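You operate a simulated robot arm through the tools that you are given. There is no shell and no other tool. Be economical: measure what you need, move in short steps, check, and stop when the job is done.

Carry out the task below with a simulated robot arm. There is one attempt and no reset: what you move stays moved.

## Task
Fit the silver valve cover and tighten its six bolts, the middle two first.
Fine: bolts 2 and 5 are the middle ones; the spark plugs stay in the rack.

Only the result counts: the job must be done as asked and must still hold three seconds after the hand-in. Knocking over, shifting, dropping, spilling or breaking anything else fails it. Lids that push on must go on centred and level and be pressed home; caps that screw on are set level and turned clockwise until they are tight.

## Robot
A 6-joint arm with a two-finger gripper, hanging from a carriage that runs on a gantry, over the field with the corners [-1.25, 0.164], [-1.25, -1.216], [0.85, -1.216], [0.85, 0.164] (x, y) and turns from -350 to 337 degrees about z. Base frame: it is fixed where the carriage stands at the start and does not move with it; the origin is on the floor, on the carriage's upright axis, x ahead of it, y to its left, z up. Units: m, degrees, N and s.
With the tool pointing down near the work surface it reaches from about 0.1 to 0.42 m from the robot's upright axis, wherever it stands. Its first joint turns from -166.0 to 166.0 degrees. Places, roughly: black bench engine [0.5, -2, 0.9]; blue lock pin [0.5, -1.8, 1]; number five bolt [0.5, -0.1, 0.8]; number four bolt [0.3, -0.1, 0.8]; number one bolt [0.3, -0.2, 0.8]; number six bolt [0.6, -0.1, 0.8]; number three bolt [0.6, -0.2, 0.8]; number two bolt [0.5, -0.2, 0.8]; red lock pin [0.5, -0.3, 1]; silver engine [0.5, -0.5, 1]; six-cylinder engine [0.7, -3.6, 1]; top of the silver cylinder head [0.5, -0.6, 1.1]; yellow lock pin [0.7, -3.5, 1.1]. Payload 2.45 kg.
The TCP is the grasp point between the finger pads, 0.026 m short of the fingertips. In the tool frame z runs along the fingers and y along their closing line. The gripper opens to 0.096 m. The gripper's body begins 0.069 m behind the TCP.
Orientation is that of the tool frame in the base frame, as [roll, pitch, yaw] about the fixed x, y, z axes, in that order (R = Rz(yaw) Ry(pitch) Rx(roll)). With the fingers straight down and closing along the base's y, the tool's x points along the base's -x, its y along +y and its z along -z.

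## Interface
- The arm moves only by the tool jog_arm. Its argument "rows" is a list of rows, each an object (a shift or turn left out is 0, a gripper value left out holds the last) with "translation": the shift along the tool's x, y, z in m, a list of three; "rotation": the turn, a rotation vector about the tool's x, y, z in degrees, a list of three; "grip": the gripper command, from -1 (fully open) to 1 (shut), values between in proportion. In form: [{"translation": [dx, dy, dz], "rotation": [wx, wy, wz], "grip": grip}, ...]. A call has 1 to 8 rows; each row shifts and turns the commanded pose from where the row before left it, along the tool's axes as they then stand. Rows are played at 5 a second. More than 0.05 m and 8.6 degrees between two rows, or a gripper value outside its range, and nothing of the call is played. Where a pose cannot be reached the arm comes as near as it can. A force on the tool above 40 N (or 10 N above the force at the start of the call, whichever is more), or a blocked arm, ends the call early, and 0.2 s more pass. Each finger halts on what it meets, pressing with about 32 N; the grip force reading is that of the motor and also rises with nothing between the fingers. The clock runs only during rows and for 0.2 s after the last one: add rows that do not move to give the fingers time. It gives the time, the measured TCP pose, the force on the tool (base axes), the opening and the grip force at its end, in the units of the frame above (readings bear some noise), with the torque about the TCP (base axes, N m) and any sound that the robot's microphone picked up.
- Cameras (640 x 400 px; columns grow to the right, rows downward): "scene" is now at [0.2424, -0.0521, 1.7077]; the picture's right is [-0.85, -0.53, 0.00], its down [-0.47, 0.75, -0.47] and it looks along [0.25, -0.39, -0.89] (base axes); focal length 229 px, centre (320, 200). "wrist" rides on the gripper at [0.082, 0.003, -0.098] in the tool frame; the picture's right is [-0.04, 1.00, 0.00], its down [-0.73, -0.03, -0.68] and it looks along [-0.68, -0.03, 0.73] (tool axes); focal length 256 px, centre (320, 200). There is no depth. A picture from a camera that has moved, and an enlarged one, comes with that camera's place and axes in the base frame and with its lens. The place of the scene camera against the robot may be out by one fixed shift of up to 0.018 m in any direction.
- capture(camera): a new picture of that camera. No time passes.
- slide_trunk(by): slides the trunk up (or, below 0, down) by that many m; the arm and the scene camera ride with it, the base frame stays. It gives what a move gives, with no picture.
- steer(legs): drives the robot by 1 to 6 legs, each [ahead, left, turn to the left] in m, m and degrees, along the robot's own axes; the way and the turn of a leg run together, so that a leg with both is an arc; at most 1.5 m and 180 degrees a leg. The arm and the cameras ride along, it lands a little off, and it stops where it bumps. It keeps to its track: a leg is cut to what the track allows. It gives what a move gives.
- pan_tilt(pan, tilt): turns the head with the scene camera to pan (to the left, within 155 degrees either way) and tilt (down, from -29 to 69), counted from straight ahead of the robot. It gives what a move gives.
- zoom(camera, box): a new picture of the part [left, top, right, bottom] of that camera's present view, enlarged. No time passes.
- job_done(): hands the job in; it is judged then, once.

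Go step by step. Nothing tells you exact positions but the pictures and the camera data: compare them with the known pose of the tool, close in by small moves and look again before you grip or let go. The budget is 120 turns and 82 pictures, counting those below and the enlarged ones. Unless the task says otherwise, let go and move clear before handing in, and close with one line.

The tools are called after ">>>" by a JSON object that holds its "method" and its "body". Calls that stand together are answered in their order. jog_arm: Moves the arm, as the interface text tells. Its arguments: {"type":"object","properties":{"rows":{"type":"array","items":{"type":"object","properties":{"translation":{"type":"array","items":{"type":"number"}},"rotation":{"type":"array","items":{"type":"number"}},"grip":{"type":"number"}}}}},"required":["rows"]} The other tools are called the same way: slide_trunk (by) slides the trunk up or down; steer (legs) drives the base; pan_tilt (pan, tilt) turns the head that bears the scene camera; capture (camera) takes a picture; zoom (camera, box) takes an enlarged picture of a part of a camera's view; job_done () hands the job in.

At the start:

```text
time_s: 0.0
ee_pos: [0.1115, -0.3529, 1.0006]
tcp_rot: [180.0, 0.1, 179.9]
contact_force: [0.2, -0.7, -0.2]
ft_torque: [-0.01, 0.02, 0.03]
grip_width: 0.0959
grasp_force: 0.2
trunk travel left (down, up): [-0.433, 0.169]
robot x, y, heading: [-0.0026, -0.0006, 0.1]
head pan, tilt: [-57.8, 62.3]
```

scene: 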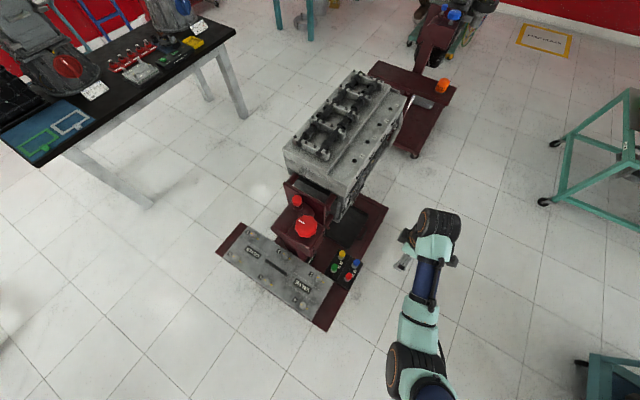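
wrist: 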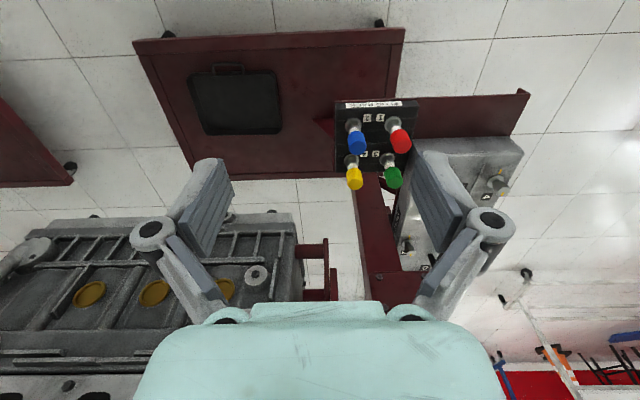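

I see the silver engine on a stand, a bolt tray in front of it, and a bench to the left that may hold the valve cover. I'll look closer at each of these first.

>>> {"method": "zoom", "body": {"camera": "scene", "box": [200, 60, 440, 340]}}

>>> {"method": "zoom", "body": {"camera": "scene", "box": [0, 0, 240, 150]}}

```text
1.43 times, centred on (320, 200) of scene
camera zoom: at [0.2424, -0.0521, 1.7077], right [-0.85, -0.53, 0.0], down [-0.47, 0.75, -0.47], along [0.25, -0.39, -0.89], focal length 327 px, centre (320, 200)
```

zoom: 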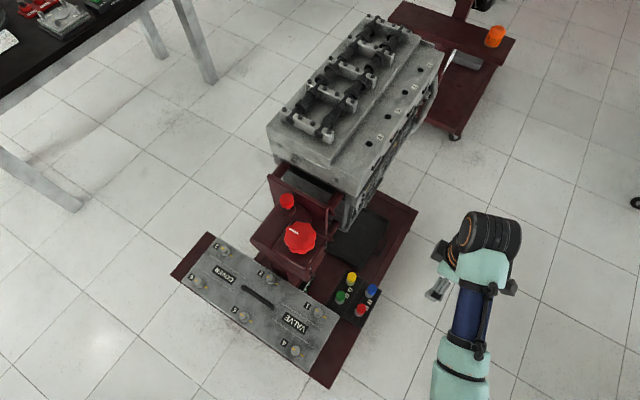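

```text
2.67 times, centred on (120, 75) of scene
camera zoom: at [0.2424, -0.0521, 1.7077], right [-0.85, -0.53, 0.0], down [-0.47, 0.75, -0.47], along [0.25, -0.39, -0.89], focal length 610 px, centre (853, 533)
```

zoom: 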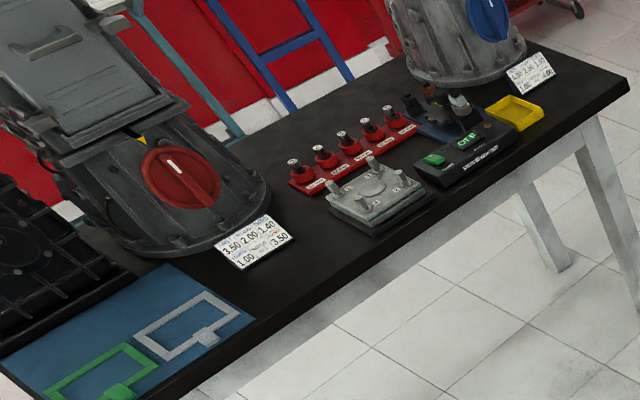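

The cover lies flat on a tray, about x 0.32–0.63 and y -0.17 to -0.06, with a handle bar near (0.47,-0.11). I'll zoom in on the cover and on the engine head separately.

>>> {"method": "zoom", "body": {"camera": "scene", "box": [280, 65, 420, 152]}}

>>> {"method": "zoom", "body": {"camera": "scene", "box": [210, 185, 370, 335]}}

```text
4.57 times, centred on (350, 108) of scene
camera zoom: at [0.2424, -0.0521, 1.7077], right [-0.85, -0.53, 0.0], down [-0.47, 0.75, -0.47], along [0.25, -0.39, -0.89], focal length 1046 px, centre (183, 618)
```

zoom: 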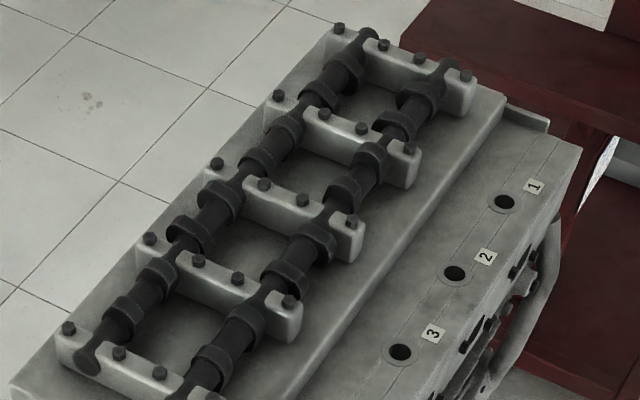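

```text
2.67 times, centred on (290, 260) of scene
camera zoom: at [0.2424, -0.0521, 1.7077], right [-0.85, -0.53, 0.0], down [-0.47, 0.75, -0.47], along [0.25, -0.39, -0.89], focal length 610 px, centre (400, 40)
```

zoom: 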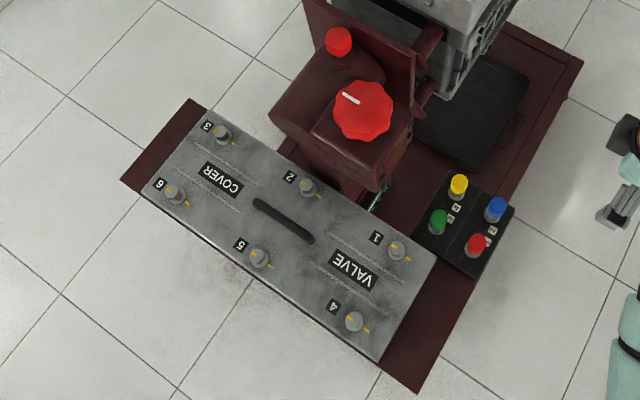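

The rocker housing stands up on the head, and the cover holds six captive bolts with yellow marks. I'll raise the trunk and drive beside the engine to get a second, clearer view of the head.

>>> {"method": "slide_trunk", "body": {"by": 0.16}}

>>> {"method": "steer", "body": {"legs": [[0.0, -0.5, 0]]}}

>>> {"method": "pan_tilt", "body": {"pan": 0, "tilt": 64}}

>>> {"method": "capture", "body": {"camera": "scene"}}

```text
time_s: 1.8
ee_pos: [0.1095, -0.3518, 1.16]
tcp_rot: [-180.0, 0.0, 180.0]
contact_force: [0.4, 0.0, 0.5]
ft_torque: [-0.02, 0.01, 0.01]
grip_width: 0.096
grasp_force: 0.0
trunk travel left (down, up): [-0.593, 0.009]
robot x, y, heading: [0.0022, 0.0008, -0.1]
head pan, tilt: [-57.8, 62.3]
```

```text
time_s: 4.8
ee_pos: [0.1094, -0.8515, 1.1604]
tcp_rot: [-179.9, 0.0, 179.8]
contact_force: [0.8, -0.2, -0.1]
ft_torque: [0.02, -0.01, -0.01]
grip_width: 0.0958
grasp_force: 0.0
trunk travel left (down, up): [-0.593, 0.009]
robot x, y, heading: [0.0039, -0.4991, -0.1]
head pan, tilt: [-57.8, 62.3]
```

```text
time_s: 6.0
ee_pos: [0.1077, -0.8505, 1.16]
tcp_rot: [180.0, 0.0, 179.9]
contact_force: [0.5, 0.2, 0.6]
ft_torque: [-0.01, -0.01, 0.0]
grip_width: 0.0957
grasp_force: 0.1
trunk travel left (down, up): [-0.593, 0.009]
robot x, y, heading: [-0.0044, -0.4984, -0.2]
head pan, tilt: [0.0, 64.0]
```

```text
75 pictures are left
camera scene: at [0.2694, -0.4975, 1.8658], right [0.0, -1.0, 0.0], down [-0.9, 0.0, -0.44], along [0.44, 0.0, -0.9], focal length 229 px, centre (320, 200)
```

scene: 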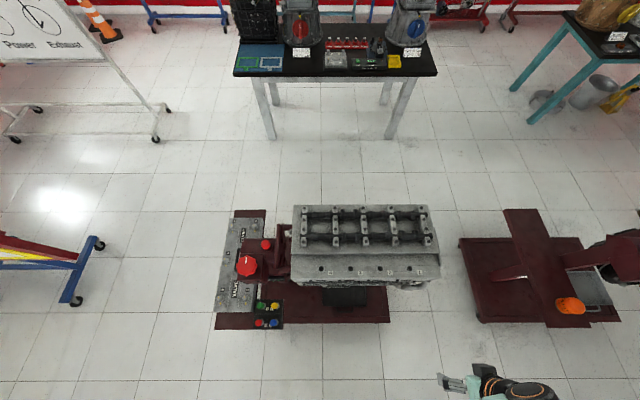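

>>> {"method": "zoom", "body": {"camera": "scene", "box": [280, 190, 450, 300]}}

>>> {"method": "zoom", "body": {"camera": "scene", "box": [205, 200, 325, 335]}}

```text
3.64 times, centred on (365, 245) of scene
camera zoom: at [0.2694, -0.4975, 1.8658], right [0.0, -1.0, 0.0], down [-0.9, 0.0, -0.44], along [0.44, 0.0, -0.9], focal length 832 px, centre (156, 36)
```

zoom: 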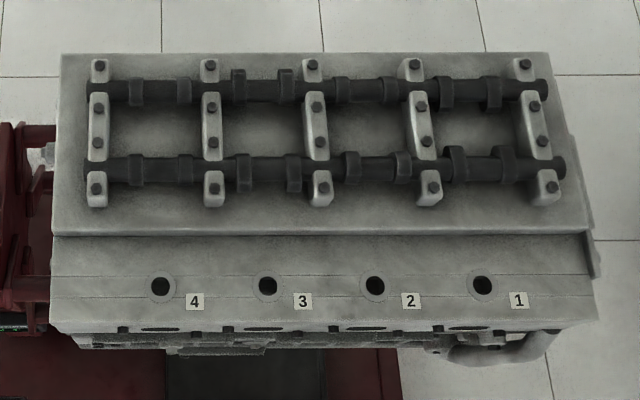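

```text
2.96 times, centred on (265, 268) of scene
camera zoom: at [0.2694, -0.4975, 1.8658], right [0.0, -1.0, 0.0], down [-0.9, 0.0, -0.44], along [0.44, 0.0, -0.9], focal length 678 px, centre (483, 0)
```

zoom: 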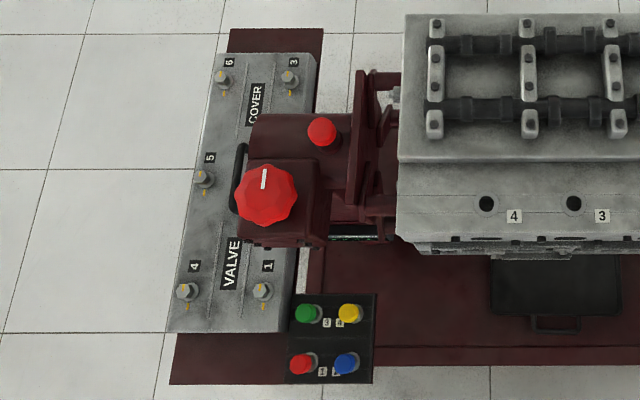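

Stereo from the two views gives these positions:

| Item | x | y | z / size |
|---|---|---|---|
| Cover centre | 0.488 | -0.115 | top at z ≈ 0.755, about 0.44 × 0.16 m |
| Head deck centre | 0.524 | -0.643 | z ≈ 1.126, about 0.475 × 0.176 m |
| Handwheel | 0.413 | -0.243 | z ≈ 1.05, very close to the cover's edge |

Next I'll drive so the arm can reach the cover and look at it with the wrist camera.

>>> {"method": "steer", "body": {"legs": [[0, 0.6, 0], [0.2, 0, 0]]}}

>>> {"method": "jog_arm", "body": {"rows": [{"translation": [0, 0.046, 0]}, {"translation": [0, 0.046, 0]}, {"translation": [0, 0.046, 0]}, {"translation": [-0.045, 0, 0]}, {"translation": [-0.045, 0, 0]}, {"translation": [-0.045, 0, 0]}, {"translation": [-0.043, 0, 0]}, {"translation": [0, 0, 0]}]}}

>>> {"method": "capture", "body": {"camera": "wrist"}}

```text
time_s: 10.6
ee_pos: [0.3097, -0.2569, 1.1592]
tcp_rot: [-179.9, 0.1, 178.6]
contact_force: [-0.9, -0.5, 0.7]
ft_torque: [0.0, 0.01, 0.03]
grip_width: 0.0958
grasp_force: 0.1
trunk travel left (down, up): [-0.593, 0.009]
robot x, y, heading: [0.2066, 0.1008, -1.5]
head pan, tilt: [0.0, 64.0]
```

```text
time_s: 12.4
ee_pos: [0.4901, -0.1229, 1.1611]
tcp_rot: [-180.0, 0.1, 178.6]
contact_force: [0.8, 0.5, 0.1]
ft_torque: [-0.01, 0.02, 0.03]
grip_width: 0.0958
grasp_force: 0.1
trunk travel left (down, up): [-0.593, 0.009]
robot x, y, heading: [0.2083, 0.0979, -1.5]
head pan, tilt: [0.0, 64.0]
```

```text
72 pictures are left
camera wrist: at [0.4082, -0.1162, 1.2585], right [0.07, 1.0, 0.0], down [0.73, -0.05, 0.68], along [0.68, -0.04, -0.73], focal length 256 px, centre (320, 200)
```

wrist: 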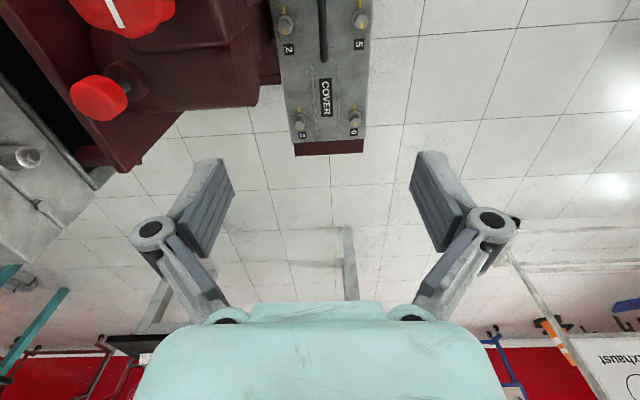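

The handle bar runs along x at y ≈ -0.114, and the handwheel is well to the side of the gripper. I'll square the yaw, correct y, lower part way and look again.

>>> {"method": "jog_arm", "body": {"rows": [{"translation": [0.0, 0.008, 0], "rotation": [0, 0, -1.4]}, {}]}}

>>> {"method": "slide_trunk", "body": {"by": -0.25}}

>>> {"method": "capture", "body": {"camera": "wrist"}}

>>> {"method": "capture", "body": {"camera": "scene"}}

```text
time_s: 13.0
ee_pos: [0.49, -0.1136, 1.1605]
tcp_rot: [180.0, 0.1, 180.0]
contact_force: [-0.6, -1.0, -0.1]
ft_torque: [0.0, 0.0, 0.04]
grip_width: 0.096
grasp_force: 0.1
trunk travel left (down, up): [-0.593, 0.009]
robot x, y, heading: [0.208, 0.0965, -1.6]
head pan, tilt: [0.0, 64.0]
```

```text
time_s: 15.6
ee_pos: [0.4901, -0.1151, 0.9101]
tcp_rot: [180.0, -0.1, -179.9]
contact_force: [0.1, 0.3, -0.9]
ft_torque: [-0.01, -0.01, 0.01]
grip_width: 0.096
grasp_force: 0.1
trunk travel left (down, up): [-0.343, 0.259]
robot x, y, heading: [0.2106, 0.0985, -1.1]
head pan, tilt: [0.0, 64.0]
```

```text
71 pictures are left
camera wrist: at [0.4078, -0.1105, 1.0085], right [0.04, 1.0, 0.0], down [0.73, -0.03, 0.68], along [0.68, -0.03, -0.73], focal length 256 px, centre (320, 200)
```

wrist: 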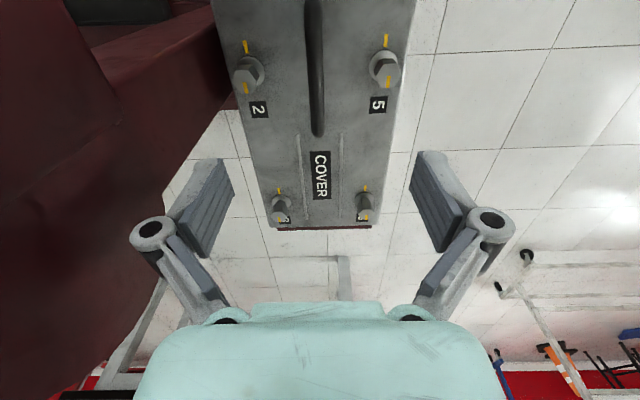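

```text
70 pictures are left
camera scene: at [0.4768, 0.0932, 1.6158], right [-0.02, -1.0, 0.0], down [-0.9, 0.02, -0.44], along [0.44, -0.01, -0.9], focal length 229 px, centre (320, 200)
```

scene: 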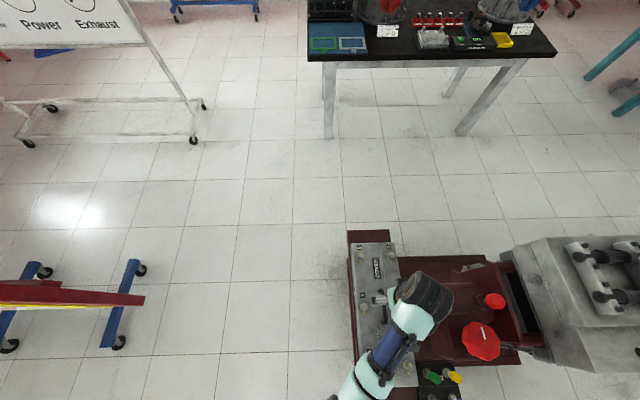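

The handle lines up between the fingers, with its axis at y ≈ -0.117. I'll go lower and check the handle's height.

>>> {"method": "slide_trunk", "body": {"by": -0.07}}

>>> {"method": "capture", "body": {"camera": "wrist"}}

```text
time_s: 16.7
ee_pos: [0.4898, -0.1147, 0.8407]
tcp_rot: [-180.0, 0.0, 180.0]
contact_force: [0.5, 0.0, -0.1]
ft_torque: [-0.01, 0.01, -0.02]
grip_width: 0.0962
grasp_force: 0.1
trunk travel left (down, up): [-0.273, 0.329]
robot x, y, heading: [0.2064, 0.0984, -1.4]
head pan, tilt: [0.0, 64.0]
```

```text
69 pictures are left
camera wrist: at [0.4078, -0.1105, 0.9385], right [0.04, 1.0, 0.0], down [0.73, -0.03, 0.68], along [0.68, -0.03, -0.73], focal length 256 px, centre (320, 200)
```

wrist: 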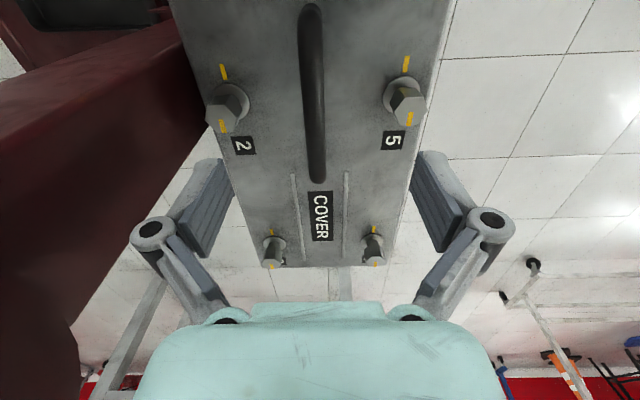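

The handle spans x 0.424–0.528 (centre ≈ 0.476), y ≈ -0.117, z ≈ 0.78. I'll align to that and lower to just above the plate.

>>> {"method": "jog_arm", "body": {"rows": [{"translation": [0.014, -0.002, 0]}, {}]}}

>>> {"method": "slide_trunk", "body": {"by": -0.045}}

>>> {"method": "capture", "body": {"camera": "wrist"}}

```text
time_s: 17.3
ee_pos: [0.4761, -0.1166, 0.8403]
tcp_rot: [-180.0, 0.1, -179.9]
contact_force: [0.0, 0.0, -0.1]
ft_torque: [0.02, -0.01, -0.03]
grip_width: 0.096
grasp_force: 0.0
trunk travel left (down, up): [-0.273, 0.329]
robot x, y, heading: [0.2051, 0.0947, -1.6]
head pan, tilt: [0.0, 64.0]
```

```text
time_s: 18.2
ee_pos: [0.4767, -0.1162, 0.795]
tcp_rot: [-180.0, -0.2, 180.0]
contact_force: [0.9, 0.1, 0.2]
ft_torque: [0.0, -0.01, 0.02]
grip_width: 0.0958
grasp_force: 0.1
trunk travel left (down, up): [-0.228, 0.374]
robot x, y, heading: [0.2089, 0.0948, -1.4]
head pan, tilt: [0.0, 64.0]
```

```text
68 pictures are left
camera wrist: at [0.3935, -0.1118, 0.8933], right [0.04, 1.0, 0.0], down [0.73, -0.03, 0.68], along [0.68, -0.03, -0.73], focal length 256 px, centre (320, 200)
```

wrist: 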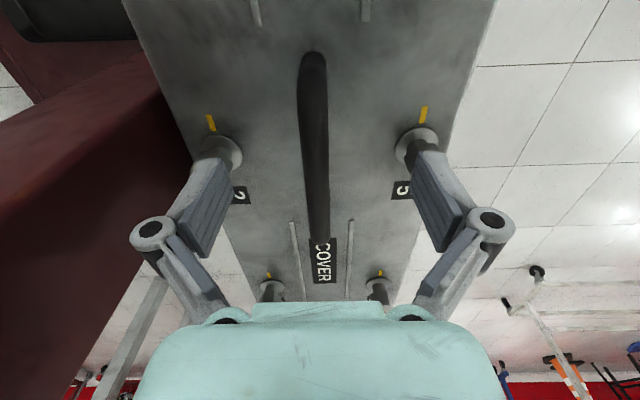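

The open fingers are close to bolts 2 and 5, so I'll narrow the grip before going lower and then close on the handle.

>>> {"method": "jog_arm", "body": {"rows": [{"grip": 0.3}, {"grip": 0.3}, {"grip": 0.3}, {"translation": [0, 0, 0.006], "grip": 0.3}, {"translation": [0, 0, 0.006], "grip": 0.3}, {"grip": 0.3}]}}

>>> {"method": "capture", "body": {"camera": "wrist"}}

```text
time_s: 18.7
ee_pos: [0.4773, -0.1098, 0.8015]
tcp_rot: [179.6, 0.3, -179.5]
contact_force: [-14.0, 21.3, 70.8]
ft_torque: [3.62, 0.1, 0.73]
grip_width: 0.0762
grasp_force: 31.8
trunk travel left (down, up): [-0.228, 0.374]
robot x, y, heading: [0.2052, 0.0964, -1.5]
head pan, tilt: [0.0, 64.0]
stopped in row 2: the force on the tool passed its limit at 53 N (the readings are from after the stop); the commanded pose is now the measured one
```

```text
67 pictures are left
camera wrist: at [0.394, -0.1075, 0.8984], right [0.03, 1.0, 0.01], down [0.73, -0.03, 0.68], along [0.68, -0.02, -0.73], focal length 256 px, centre (320, 200)
```

wrist: 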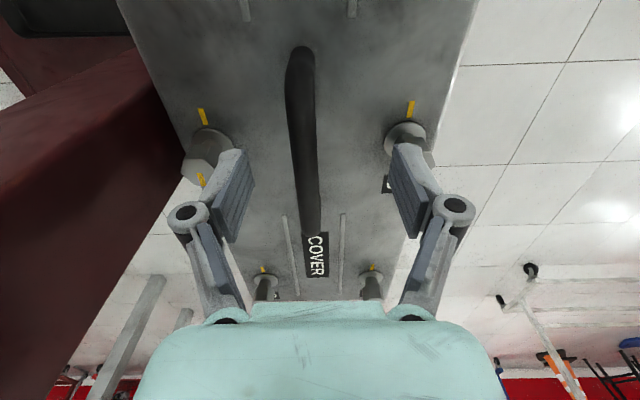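

The fingers touched the bolt heads from the sides, so I'll back straight up and narrow the grip above them.

>>> {"method": "jog_arm", "body": {"rows": [{"grip": -1}, {"translation": [0, 0, -0.02], "grip": -1}, {"translation": [0, -0.006, -0.03], "grip": -1}, {"grip": 0.3}, {"grip": 0.3}, {"grip": 0.3}]}}

>>> {"method": "capture", "body": {"camera": "wrist"}}

```text
time_s: 20.1
ee_pos: [0.4771, -0.111, 0.7974]
tcp_rot: [179.6, 0.2, -179.8]
contact_force: [-8.1, 20.6, 58.8]
ft_torque: [3.07, 0.01, 0.43]
grip_width: 0.0835
grasp_force: 32.0
out of reach, approached as far as the arm can: row 2, 3
trunk travel left (down, up): [-0.228, 0.374]
robot x, y, heading: [0.2063, 0.0963, -1.0]
head pan, tilt: [0.0, 64.0]
```

```text
66 pictures are left
camera wrist: at [0.3943, -0.1077, 0.8955], right [0.04, 1.0, 0.01], down [0.73, -0.03, 0.68], along [0.68, -0.02, -0.73], focal length 256 px, centre (320, 200)
```

wrist: 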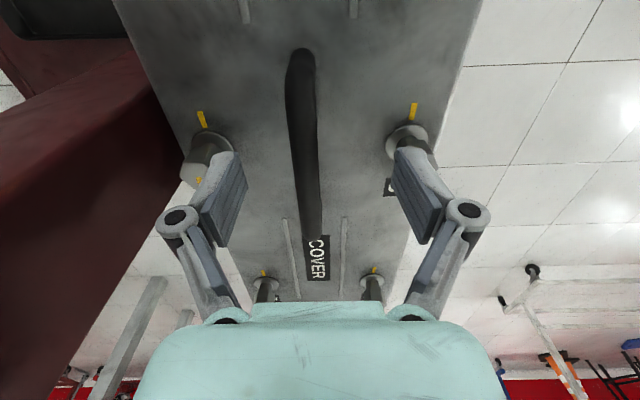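

The arm can't rise any further by itself here, so I'll open the grip and lift with the trunk.

>>> {"method": "jog_arm", "body": {"rows": [{"grip": -1}, {"grip": -1}, {"grip": -1}]}}

>>> {"method": "slide_trunk", "body": {"by": 0.045}}

>>> {"method": "capture", "body": {"camera": "wrist"}}

```text
time_s: 20.9
ee_pos: [0.4768, -0.1164, 0.7975]
tcp_rot: [179.8, 0.0, -179.9]
contact_force: [0.2, -0.1, -0.1]
ft_torque: [0.0, 0.0, 0.02]
grip_width: 0.096
grasp_force: 0.0
trunk travel left (down, up): [-0.228, 0.374]
robot x, y, heading: [0.2092, 0.0969, -1.6]
head pan, tilt: [0.0, 64.0]
```

```text
time_s: 21.7
ee_pos: [0.4762, -0.1152, 0.8422]
tcp_rot: [179.8, 0.0, -179.9]
contact_force: [0.7, -0.2, -1.2]
ft_torque: [0.0, 0.01, 0.0]
grip_width: 0.0958
grasp_force: 0.1
trunk travel left (down, up): [-0.273, 0.329]
robot x, y, heading: [0.2054, 0.0958, -1.5]
head pan, tilt: [0.0, 64.0]
```

```text
65 pictures are left
camera wrist: at [0.3938, -0.1114, 0.94], right [0.04, 1.0, 0.0], down [0.73, -0.03, 0.68], along [0.68, -0.02, -0.73], focal length 256 px, centre (320, 200)
```

wrist: 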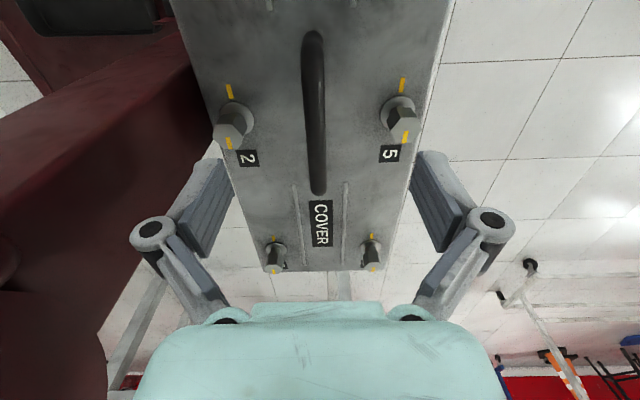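

The cover looks undisturbed. I'll narrow the grip here, above the bolts, and then go down again.

>>> {"method": "jog_arm", "body": {"rows": [{"grip": 0.3}, {"grip": 0.3}, {"grip": 0.3}, {"grip": 0.3}]}}

>>> {"method": "slide_trunk", "body": {"by": -0.045}}

>>> {"method": "capture", "body": {"camera": "wrist"}}

```text
time_s: 22.7
ee_pos: [0.4768, -0.1153, 0.8424]
tcp_rot: [179.8, 0.1, -179.8]
contact_force: [-1.1, 0.6, 0.6]
ft_torque: [0.0, 0.0, -0.02]
grip_width: 0.0333
grasp_force: 0.2
trunk travel left (down, up): [-0.273, 0.329]
robot x, y, heading: [0.2084, 0.0995, -1.2]
head pan, tilt: [0.0, 64.0]
```

```text
time_s: 23.6
ee_pos: [0.4758, -0.1165, 0.7961]
tcp_rot: [179.8, 0.1, -179.8]
contact_force: [0.0, -0.5, 0.5]
ft_torque: [-0.04, 0.02, -0.02]
grip_width: 0.0337
grasp_force: 0.2
trunk travel left (down, up): [-0.228, 0.374]
robot x, y, heading: [0.2047, 0.0974, -1.2]
head pan, tilt: [0.0, 64.0]
```

```text
64 pictures are left
camera wrist: at [0.3939, -0.1114, 0.895], right [0.04, 1.0, 0.0], down [0.73, -0.03, 0.68], along [0.68, -0.02, -0.73], focal length 256 px, centre (320, 200)
```

wrist: 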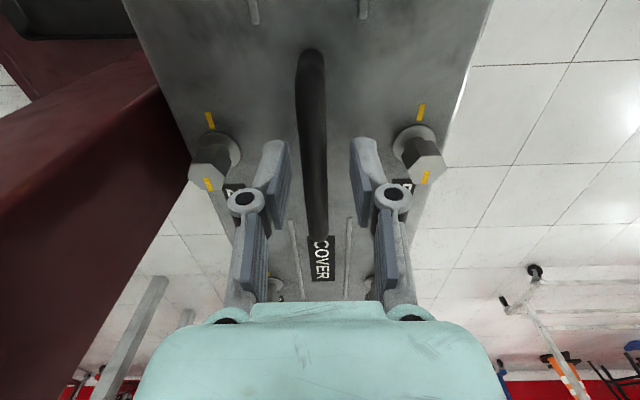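

The fingers now straddle the handle cleanly. I'll lower the last centimetre and grip.

>>> {"method": "slide_trunk", "body": {"by": -0.012}}

>>> {"method": "jog_arm", "body": {"rows": [{"grip": 1}, {"grip": 1}, {"grip": 1}, {"grip": 1}]}}

>>> {"method": "capture", "body": {"camera": "wrist"}}

```text
time_s: 24.2
ee_pos: [0.4771, -0.1156, 0.7847]
tcp_rot: [179.8, 0.1, -179.8]
contact_force: [-1.5, 0.1, 0.0]
ft_torque: [0.05, 0.0, 0.0]
grip_width: 0.0336
grasp_force: 0.1
trunk travel left (down, up): [-0.216, 0.386]
robot x, y, heading: [0.208, 0.1001, -1.2]
head pan, tilt: [0.0, 64.0]
```

```text
time_s: 25.2
ee_pos: [0.4767, -0.1156, 0.7849]
tcp_rot: [179.9, 0.1, -179.8]
contact_force: [0.0, -1.7, 0.1]
ft_torque: [0.01, 0.0, -0.16]
grip_width: 0.0112
grasp_force: 32.5
trunk travel left (down, up): [-0.216, 0.386]
robot x, y, heading: [0.2059, 0.0973, -1.4]
head pan, tilt: [0.0, 64.0]
```

```text
63 pictures are left
camera wrist: at [0.3938, -0.1118, 0.883], right [0.04, 1.0, 0.0], down [0.73, -0.03, 0.68], along [0.68, -0.02, -0.73], focal length 256 px, centre (320, 200)
```

wrist: 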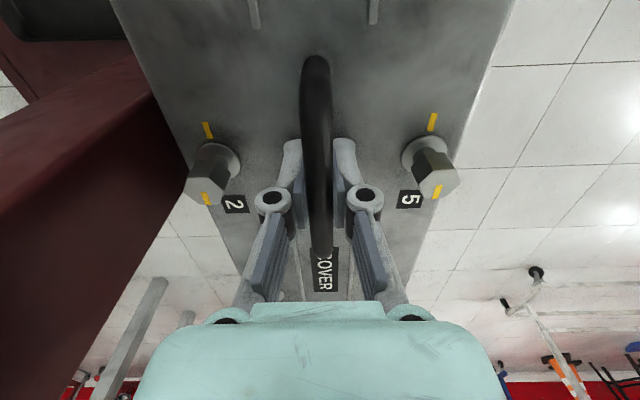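

I have a firm grip on the 11 mm handle. I'll lift 6 cm straight up and check the load and the view.

>>> {"method": "slide_trunk", "body": {"by": 0.06}}

>>> {"method": "capture", "body": {"camera": "wrist"}}

>>> {"method": "capture", "body": {"camera": "scene"}}

```text
time_s: 26.2
ee_pos: [0.4763, -0.1142, 0.8447]
tcp_rot: [179.7, 0.0, -179.8]
contact_force: [0.6, 0.2, -9.7]
ft_torque: [-0.01, 0.02, 0.01]
grip_width: 0.0113
grasp_force: 31.7
trunk travel left (down, up): [-0.276, 0.326]
robot x, y, heading: [0.2066, 0.1019, -1.6]
head pan, tilt: [0.0, 64.0]
```

```text
62 pictures are left
camera wrist: at [0.3933, -0.111, 0.9428], right [0.04, 1.0, 0.0], down [0.73, -0.03, 0.68], along [0.68, -0.02, -0.73], focal length 256 px, centre (320, 200)
```

wrist: 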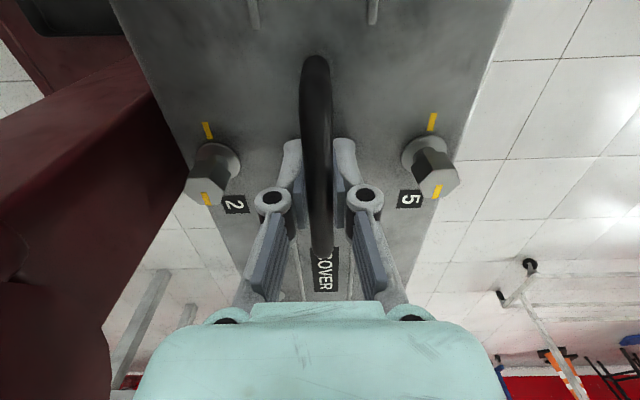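

```text
61 pictures are left
camera scene: at [0.4764, 0.0936, 1.5487], right [-0.02, -1.0, 0.0], down [-0.9, 0.02, -0.44], along [0.44, -0.01, -0.9], focal length 229 px, centre (320, 200)
```

scene: 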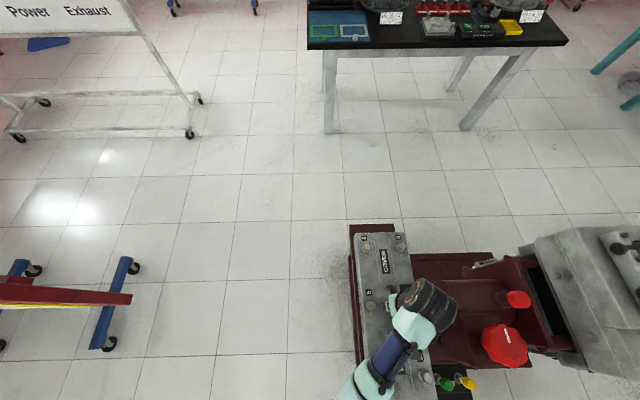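

The load is about 10 N and balanced. I'll shift away from the handwheel in +y, raise the trunk, then test how far the arm itself can still rise.

>>> {"method": "steer", "body": {"legs": [[0, 0.06, 1.5]]}}

>>> {"method": "slide_trunk", "body": {"by": 0.32}}

>>> {"method": "jog_arm", "body": {"rows": [{"translation": [0, 0, -0.02]}, {"translation": [0, 0, -0.02]}, {"translation": [0, 0, -0.02]}, {"translation": [0, 0, -0.02]}, {"translation": [0, 0, -0.02]}, {}]}}

>>> {"method": "capture", "body": {"camera": "scene"}}

```text
time_s: 27.2
ee_pos: [0.4821, -0.0478, 0.8447]
tcp_rot: [179.8, 0.0, -178.4]
contact_force: [0.4, 0.3, -10.2]
ft_torque: [0.02, 0.04, 0.02]
grip_width: 0.0113
grasp_force: 32.0
trunk travel left (down, up): [-0.276, 0.326]
robot x, y, heading: [0.2059, 0.1558, 0.1]
head pan, tilt: [0.0, 64.0]
```

```text
time_s: 30.3
ee_pos: [0.4822, -0.0494, 1.1651]
tcp_rot: [179.8, 0.1, -178.4]
contact_force: [0.5, 0.4, -9.8]
ft_torque: [0.0, 0.03, 0.03]
grip_width: 0.0111
grasp_force: 32.0
trunk travel left (down, up): [-0.596, 0.006]
robot x, y, heading: [0.2052, 0.1585, 0.1]
head pan, tilt: [0.0, 64.0]
```

```text
time_s: 31.7
ee_pos: [0.4823, -0.0477, 1.1644]
tcp_rot: [179.8, 0.2, -178.4]
contact_force: [1.0, 0.0, -10.0]
ft_torque: [0.01, 0.04, -0.02]
grip_width: 0.011
grasp_force: 32.0
out of reach, approached as far as the arm can: row 1, 2, 3, 4, 5
trunk travel left (down, up): [-0.596, 0.006]
robot x, y, heading: [0.208, 0.1567, 0.0]
head pan, tilt: [0.0, 64.0]
```

```text
60 pictures are left
camera scene: at [0.4773, 0.159, 1.8687], right [0.0, -1.0, 0.0], down [-0.9, 0.0, -0.44], along [0.44, 0.0, -0.9], focal length 229 px, centre (320, 200)
```

scene: 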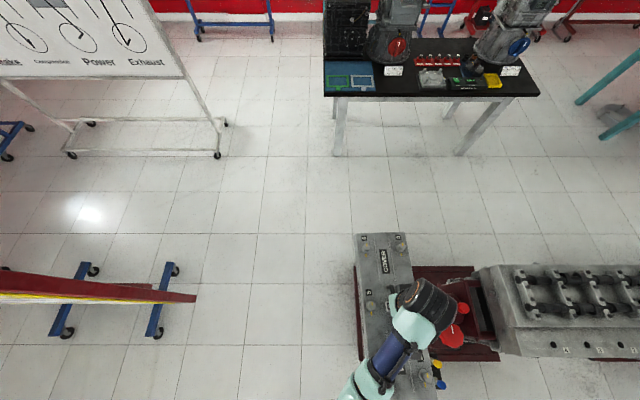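

The arm can't rise at this radius. I'll try further out, where there may be more room.

>>> {"method": "jog_arm", "body": {"rows": [{"translation": [-0.03, 0, 0]}, {"translation": [-0.03, 0, 0]}, {"translation": [0, 0, -0.02]}, {"translation": [0, 0, -0.02]}, {"translation": [0, 0, -0.02]}, {}]}}

```text
time_s: 33.1
ee_pos: [0.5504, -0.0522, 1.1791]
tcp_rot: [179.9, 0.2, -178.3]
contact_force: [0.9, 0.1, -9.3]
ft_torque: [0.0, 0.01, -0.02]
grip_width: 0.0115
grasp_force: 32.1
out of reach, approached as far as the arm can: row 3, 4, 5
trunk travel left (down, up): [-0.596, 0.006]
robot x, y, heading: [0.2074, 0.1587, 0.2]
head pan, tilt: [0.0, 64.0]
```

I measured the cover at about 6 cm tall (top 0.759, plate about 0.70), so the grip must reach z ≈ 1.26 above the engine. I'll look at the arm's posture to see what limits it.

>>> {"method": "pan_tilt", "body": {"pan": -75, "tilt": 50}}

>>> {"method": "capture", "body": {"camera": "scene"}}

```text
time_s: 34.6
ee_pos: [0.5505, -0.0516, 1.1783]
tcp_rot: [179.9, 0.2, -178.4]
contact_force: [0.0, 0.9, -9.0]
ft_torque: [-0.02, 0.05, -0.04]
grip_width: 0.0112
grasp_force: 32.2
trunk travel left (down, up): [-0.596, 0.006]
robot x, y, heading: [0.204, 0.156, 0.0]
head pan, tilt: [-75.0, 50.0]
```

```text
59 pictures are left
camera scene: at [0.4355, 0.0846, 1.8857], right [-0.97, -0.26, 0.0], down [-0.2, 0.74, -0.64], along [0.17, -0.62, -0.77], focal length 229 px, centre (320, 200)
```

scene: 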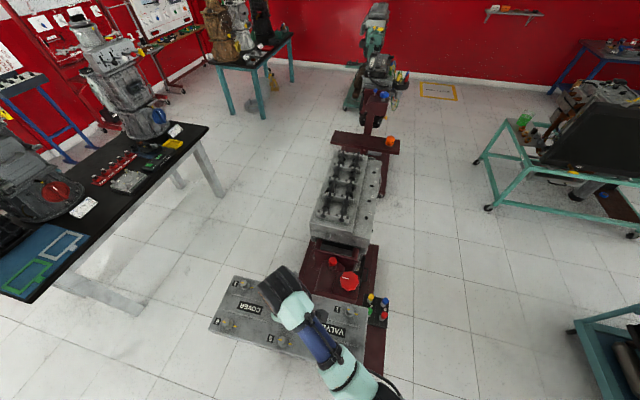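

>>> {"method": "pan_tilt", "body": {"pan": -140, "tilt": 35}}

>>> {"method": "capture", "body": {"camera": "scene"}}

```text
time_s: 36.0
ee_pos: [0.5504, -0.0533, 1.1794]
tcp_rot: [179.9, 0.2, -178.4]
contact_force: [-0.2, -0.6, -10.3]
ft_torque: [0.0, 0.03, -0.01]
grip_width: 0.0114
grasp_force: 32.2
trunk travel left (down, up): [-0.596, 0.006]
robot x, y, heading: [0.2073, 0.1563, 0.1]
head pan, tilt: [-140.0, 35.0]
```

```text
58 pictures are left
camera scene: at [0.3481, 0.1022, 1.9075], right [-0.64, 0.76, 0.0], down [0.44, 0.37, -0.82], along [-0.63, -0.53, -0.57], focal length 229 px, centre (320, 200)
```

scene: 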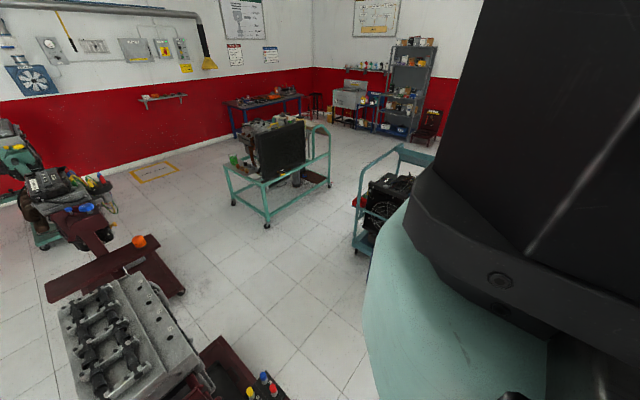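

The shoulder hangs at about z 1.5–1.6. I'll probe whether reaching further out lets the arm go higher.

>>> {"method": "jog_arm", "body": {"rows": [{"translation": [-0.03, 0, -0.01]}, {"translation": [-0.03, 0, -0.01]}, {"translation": [-0.03, 0, -0.01]}, {"translation": [0, 0, -0.02]}, {"translation": [0, 0, -0.02]}, {}]}}

```text
time_s: 37.4
ee_pos: [0.6539, -0.0568, 1.2257]
tcp_rot: [179.9, 0.2, -178.5]
contact_force: [0.8, -0.3, -8.9]
ft_torque: [-0.01, 0.06, 0.01]
grip_width: 0.0112
grasp_force: 32.0
out of reach, approached as far as the arm can: row 4, 5
trunk travel left (down, up): [-0.596, 0.006]
robot x, y, heading: [0.2056, 0.1548, 0.1]
head pan, tilt: [-140.0, 35.0]
```

Reaching out does raise it: at a radius of 0.50 m the grip is at z 1.226. I'll go further out.

>>> {"method": "jog_arm", "body": {"rows": [{"translation": [-0.03, 0, -0.015]}, {"translation": [-0.03, 0, -0.018]}, {"translation": [-0.03, 0, -0.02]}, {"translation": [0, 0, -0.02]}, {"translation": [0, 0, -0.02]}, {}]}}

```text
time_s: 38.8
ee_pos: [0.7524, -0.0558, 1.3156]
tcp_rot: [179.8, 0.2, -178.4]
contact_force: [-0.1, -0.6, -8.4]
ft_torque: [-0.01, 0.03, 0.01]
grip_width: 0.0115
grasp_force: 32.1
out of reach, approached as far as the arm can: row 5
trunk travel left (down, up): [-0.596, 0.006]
robot x, y, heading: [0.2097, 0.1531, 0.1]
head pan, tilt: [-140.0, 35.0]
```

At a radius of 0.58 m the grip is at z 1.316, so the cover's underside is at about 1.23 and clears the cams at 1.16. I'll turn the carriage -90° to line the cover up with the engine and drive over towards the head.

>>> {"method": "steer", "body": {"legs": [[0, 0, -90]]}}

>>> {"method": "pan_tilt", "body": {"pan": -40, "tilt": 55}}

>>> {"method": "steer", "body": {"legs": [[0.15, 0.3, 0]]}}

>>> {"method": "capture", "body": {"camera": "scene"}}

>>> {"method": "capture", "body": {"camera": "wrist"}}

```text
time_s: 43.0
ee_pos: [-0.0151, -0.3832, 1.3156]
tcp_rot: [179.8, 0.1, 90.5]
contact_force: [-0.2, -0.6, -9.5]
ft_torque: [0.05, 0.01, 0.0]
grip_width: 0.0113
grasp_force: 32.4
trunk travel left (down, up): [-0.596, 0.006]
robot x, y, heading: [0.2071, 0.1589, -90.9]
head pan, tilt: [-140.0, 35.0]
```

```text
time_s: 44.8
ee_pos: [-0.0147, -0.3827, 1.3157]
tcp_rot: [179.8, 0.1, 90.6]
contact_force: [-0.2, -0.5, -9.5]
ft_torque: [0.06, -0.03, -0.02]
grip_width: 0.0111
grasp_force: 32.2
trunk travel left (down, up): [-0.596, 0.006]
robot x, y, heading: [0.2049, 0.1594, -91.0]
head pan, tilt: [-40.0, 55.0]
```

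```text
time_s: 47.0
ee_pos: [0.2719, -0.5385, 1.3153]
tcp_rot: [179.8, 0.1, 90.1]
contact_force: [-0.5, 0.1, -10.3]
ft_torque: [0.02, 0.01, -0.02]
grip_width: 0.0112
grasp_force: 32.1
trunk travel left (down, up): [-0.596, 0.006]
robot x, y, heading: [0.4965, 0.0026, -91.4]
head pan, tilt: [-40.0, 55.0]
```

```text
57 pictures are left
camera scene: at [0.4539, -0.253, 1.8791], right [-0.75, 0.66, 0.0], down [0.54, 0.61, -0.57], along [-0.38, -0.43, -0.82], focal length 229 px, centre (320, 200)
```

scene: 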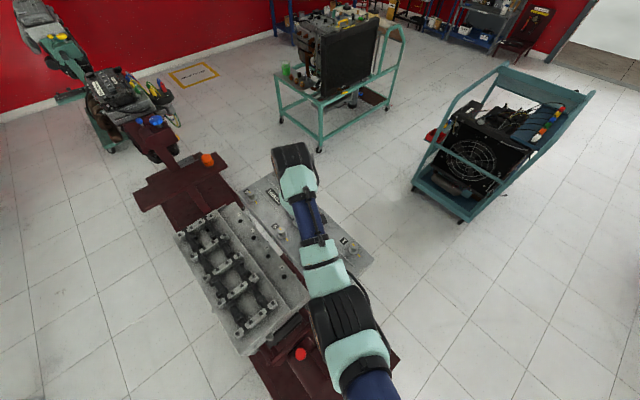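

```text
56 pictures are left
camera wrist: at [0.2738, -0.4571, 1.4131], right [1.0, -0.04, 0.0], down [-0.03, -0.73, 0.68], along [-0.02, -0.68, -0.73], focal length 256 px, centre (320, 200)
```

wrist: 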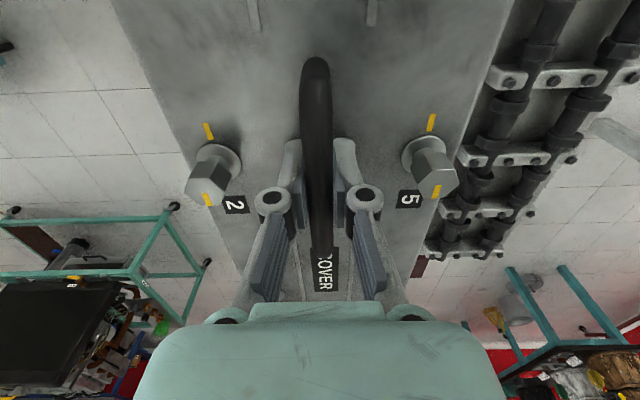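

The wrist view shows the cams next to the cover, and cap rows at x ≈ 0.516 and y ≈ -0.646 mark the head's centre. I'll drive over it and compare the cover with the deck.

>>> {"method": "steer", "body": {"legs": [[0.101, 0.2456, 0]]}}

>>> {"method": "capture", "body": {"camera": "scene"}}

>>> {"method": "capture", "body": {"camera": "wrist"}}

```text
time_s: 48.9
ee_pos: [0.5066, -0.6471, 1.3151]
tcp_rot: [179.8, 0.0, 90.1]
contact_force: [0.1, 0.2, -9.2]
ft_torque: [0.06, 0.0, 0.01]
grip_width: 0.0113
grasp_force: 32.0
trunk travel left (down, up): [-0.596, 0.006]
robot x, y, heading: [0.7346, -0.1097, -91.4]
head pan, tilt: [-40.0, 55.0]
```

```text
55 pictures are left
camera scene: at [0.6884, -0.3603, 1.8791], right [-0.75, 0.66, 0.0], down [0.54, 0.61, -0.57], along [-0.38, -0.43, -0.82], focal length 229 px, centre (320, 200)
```

scene: 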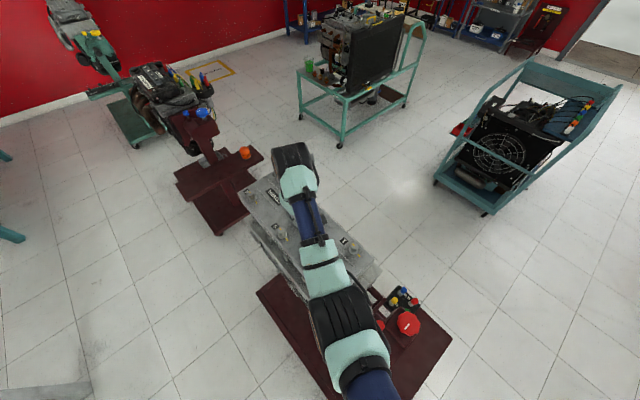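

```text
54 pictures are left
camera wrist: at [0.508, -0.5642, 1.413], right [1.0, -0.04, 0.0], down [-0.03, -0.73, 0.68], along [-0.02, -0.68, -0.73], focal length 256 px, centre (320, 200)
```

wrist: 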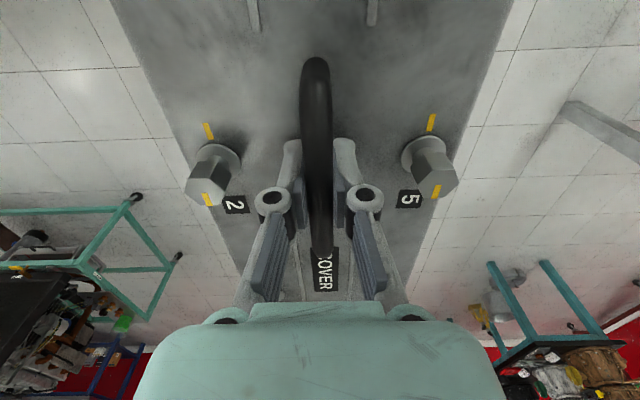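

>>> {"method": "zoom", "body": {"camera": "scene", "box": [230, 170, 390, 290]}}

```text
3.33 times, centred on (310, 230) of scene
camera zoom: at [0.6884, -0.3603, 1.8791], right [-0.75, 0.66, 0.0], down [0.54, 0.61, -0.57], along [-0.38, -0.43, -0.82], focal length 762 px, centre (353, 100)
```

zoom: 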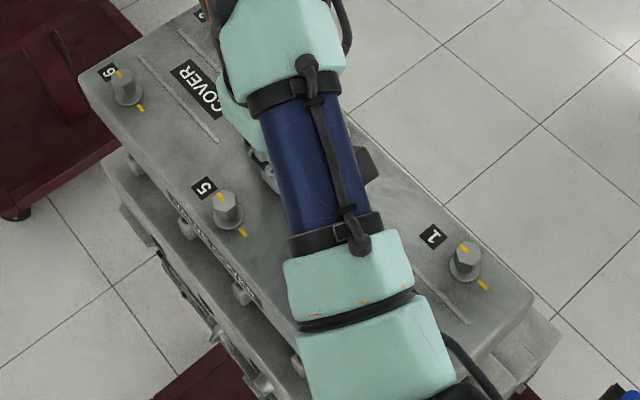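

I'll nudge x by +8 mm, lower to just above the cams and compare edges.

>>> {"method": "jog_arm", "body": {"rows": [{"translation": [0.001, 0.0085, 0.02]}, {"translation": [0, 0, 0.02]}, {}]}}

>>> {"method": "slide_trunk", "body": {"by": -0.02}}

>>> {"method": "zoom", "body": {"camera": "scene", "box": [230, 170, 390, 290]}}

>>> {"method": "capture", "body": {"camera": "wrist"}}

```text
time_s: 49.6
ee_pos: [0.5137, -0.6459, 1.2752]
tcp_rot: [179.8, 0.0, 90.1]
contact_force: [-0.3, 0.5, -10.1]
ft_torque: [0.03, 0.02, 0.0]
grip_width: 0.0113
grasp_force: 32.0
trunk travel left (down, up): [-0.596, 0.006]
robot x, y, heading: [0.73, -0.1102, -91.4]
head pan, tilt: [-40.0, 55.0]
```

```text
time_s: 50.3
ee_pos: [0.514, -0.6465, 1.255]
tcp_rot: [179.8, 0.0, 90.1]
contact_force: [0.7, 0.6, -9.4]
ft_torque: [0.03, -0.02, -0.03]
grip_width: 0.0112
grasp_force: 32.0
trunk travel left (down, up): [-0.576, 0.026]
robot x, y, heading: [0.7323, -0.1097, -91.6]
head pan, tilt: [-40.0, 55.0]
```

```text
3.33 times, centred on (310, 230) of scene
camera zoom: at [0.6884, -0.3603, 1.8591], right [-0.75, 0.66, 0.0], down [0.54, 0.61, -0.57], along [-0.38, -0.43, -0.82], focal length 762 px, centre (353, 100)
```

zoom: 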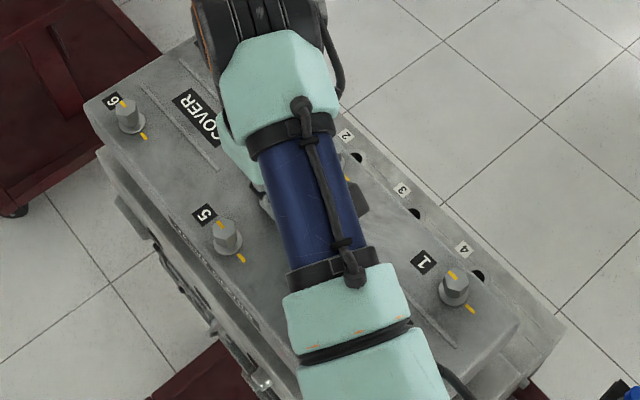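

```text
51 pictures are left
camera wrist: at [0.5159, -0.5636, 1.3529], right [1.0, -0.04, 0.0], down [-0.03, -0.73, 0.68], along [-0.02, -0.68, -0.73], focal length 256 px, centre (320, 200)
```

wrist: 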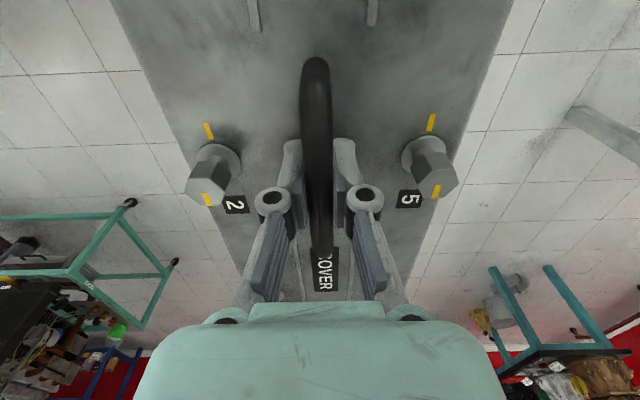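

>>> {"method": "slide_trunk", "body": {"by": -0.025}}

>>> {"method": "zoom", "body": {"camera": "scene", "box": [230, 170, 390, 290]}}

```text
time_s: 51.0
ee_pos: [0.514, -0.647, 1.2317]
tcp_rot: [179.8, 0.0, 90.1]
contact_force: [-0.5, 0.2, -9.2]
ft_torque: [0.06, -0.03, -0.01]
grip_width: 0.0112
grasp_force: 32.1
trunk travel left (down, up): [-0.551, 0.051]
robot x, y, heading: [0.7328, -0.1104, -91.3]
head pan, tilt: [-40.0, 55.0]
```

```text
3.33 times, centred on (310, 230) of scene
camera zoom: at [0.6884, -0.3603, 1.8341], right [-0.75, 0.66, 0.0], down [0.54, 0.61, -0.57], along [-0.38, -0.43, -0.82], focal length 762 px, centre (353, 100)
```

zoom: 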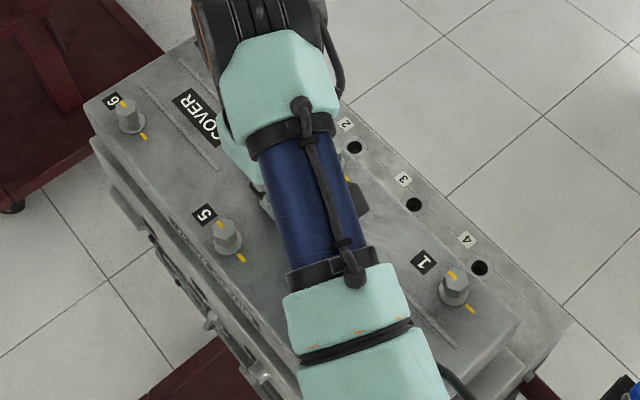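

>>> {"method": "zoom", "body": {"camera": "scene", "box": [245, 180, 295, 240]}}

>>> {"method": "zoom", "body": {"camera": "scene", "box": [320, 235, 380, 290]}}

```text
6.67 times, centred on (270, 210) of scene
camera zoom: at [0.6884, -0.3603, 1.8341], right [-0.75, 0.66, 0.0], down [0.54, 0.61, -0.57], along [-0.38, -0.43, -0.82], focal length 1525 px, centre (653, 133)
```

zoom: 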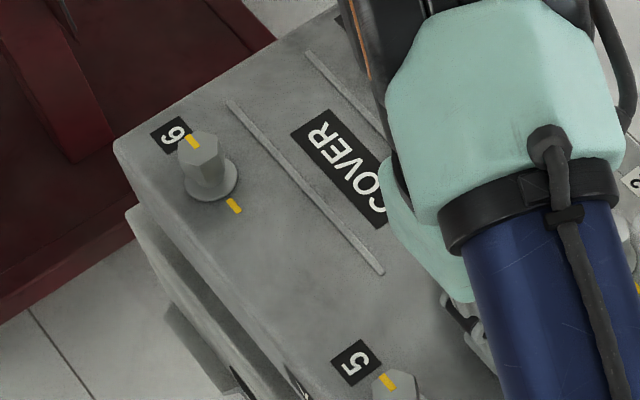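

```text
7.27 times, centred on (350, 262) of scene
camera zoom: at [0.6884, -0.3603, 1.8341], right [-0.75, 0.66, 0.0], down [0.54, 0.61, -0.57], along [-0.38, -0.43, -0.82], focal length 1663 px, centre (102, -254)
```

zoom: 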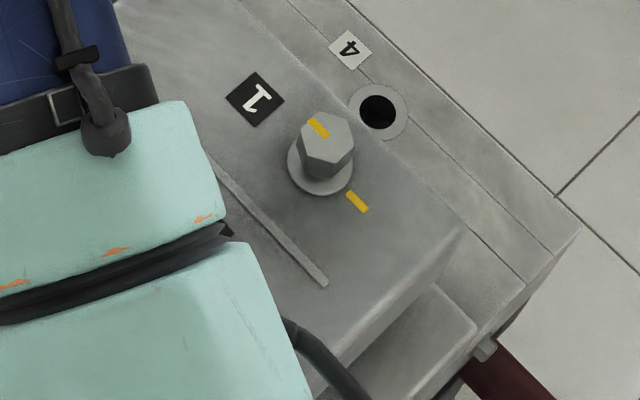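

Margins between cover and deck come out even: about 20 mm at both ends, and about 5 and 7 mm at the sides. I'll shift +1 mm in x and lower gently by arm until contact.

>>> {"method": "jog_arm", "body": {"rows": [{"translation": [0, 0.001, 0.004]}, {"translation": [0, 0, 0.004]}, {"translation": [0, 0, 0.004]}, {"translation": [0, 0, 0.003]}, {"translation": [0, 0, 0.003]}, {"translation": [0, 0, 0.003]}, {}]}}

```text
time_s: 52.6
ee_pos: [0.5145, -0.6447, 1.2088]
tcp_rot: [179.8, -0.1, 90.1]
contact_force: [-0.3, -0.2, -8.9]
ft_torque: [0.0, 0.02, 0.0]
grip_width: 0.0113
grasp_force: 31.7
trunk travel left (down, up): [-0.551, 0.051]
robot x, y, heading: [0.7291, -0.1079, -91.5]
head pan, tilt: [-40.0, 55.0]
```

>>> {"method": "jog_arm", "body": {"rows": [{"translation": [0, 0, 0.003]}, {"translation": [0, 0, 0.003]}, {"translation": [0, 0, 0.003]}, {"translation": [0, 0, 0.003]}, {}]}}

>>> {"method": "zoom", "body": {"camera": "scene", "box": [245, 180, 385, 290]}}

```text
time_s: 53.8
ee_pos: [0.515, -0.6485, 1.2008]
tcp_rot: [179.9, 0.4, 90.1]
contact_force: [8.9, 9.2, 38.6]
ft_torque: [-0.18, 0.28, -0.02]
grip_width: 0.011
grasp_force: 32.1
trunk travel left (down, up): [-0.551, 0.051]
robot x, y, heading: [0.7346, -0.1096, -91.4]
head pan, tilt: [-40.0, 55.0]
```

```text
3.64 times, centred on (315, 235) of scene
camera zoom: at [0.6884, -0.361, 1.8351], right [-0.75, 0.66, 0.0], down [0.54, 0.61, -0.57], along [-0.38, -0.43, -0.82], focal length 832 px, centre (338, 73)
```

zoom: 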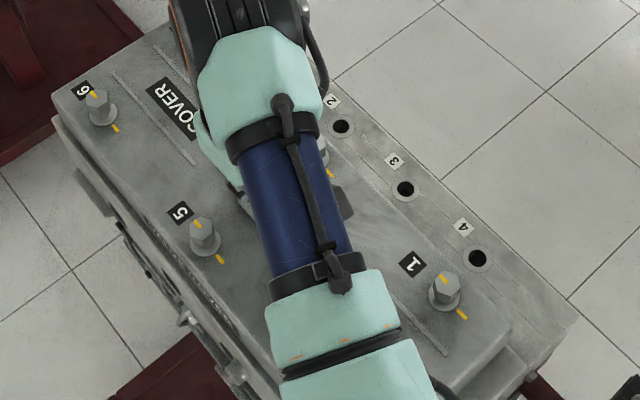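

The cover made contact at a grip height of about 1.20. I'll check at the corners whether it sits flush on the deck.

>>> {"method": "zoom", "body": {"camera": "scene", "box": [252, 185, 302, 235]}}

>>> {"method": "zoom", "body": {"camera": "scene", "box": [340, 250, 390, 290]}}

```text
8.00 times, centred on (277, 210) of scene
camera zoom: at [0.6884, -0.361, 1.8351], right [-0.75, 0.66, 0.0], down [0.54, 0.61, -0.57], along [-0.38, -0.43, -0.82], focal length 1830 px, centre (664, 120)
```

zoom: 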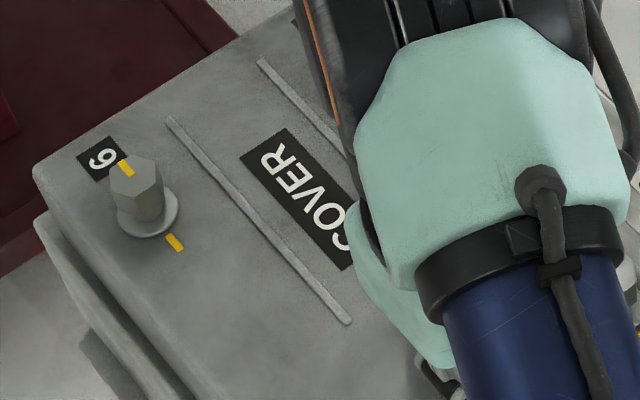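

```text
10.00 times, centred on (365, 270) of scene
camera zoom: at [0.6884, -0.361, 1.8351], right [-0.75, 0.66, 0.0], down [0.54, 0.61, -0.57], along [-0.38, -0.43, -0.82], focal length 2287 px, centre (-130, -500)
```

zoom: 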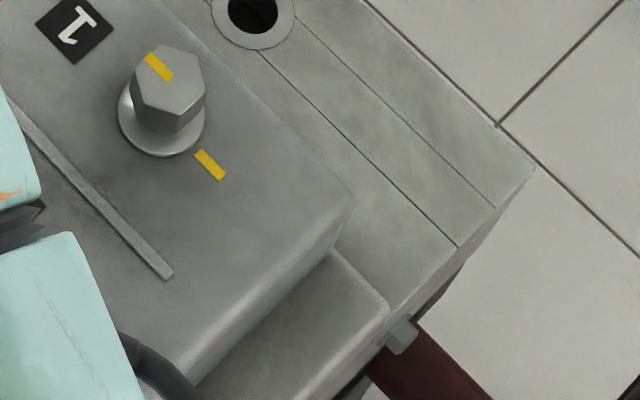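

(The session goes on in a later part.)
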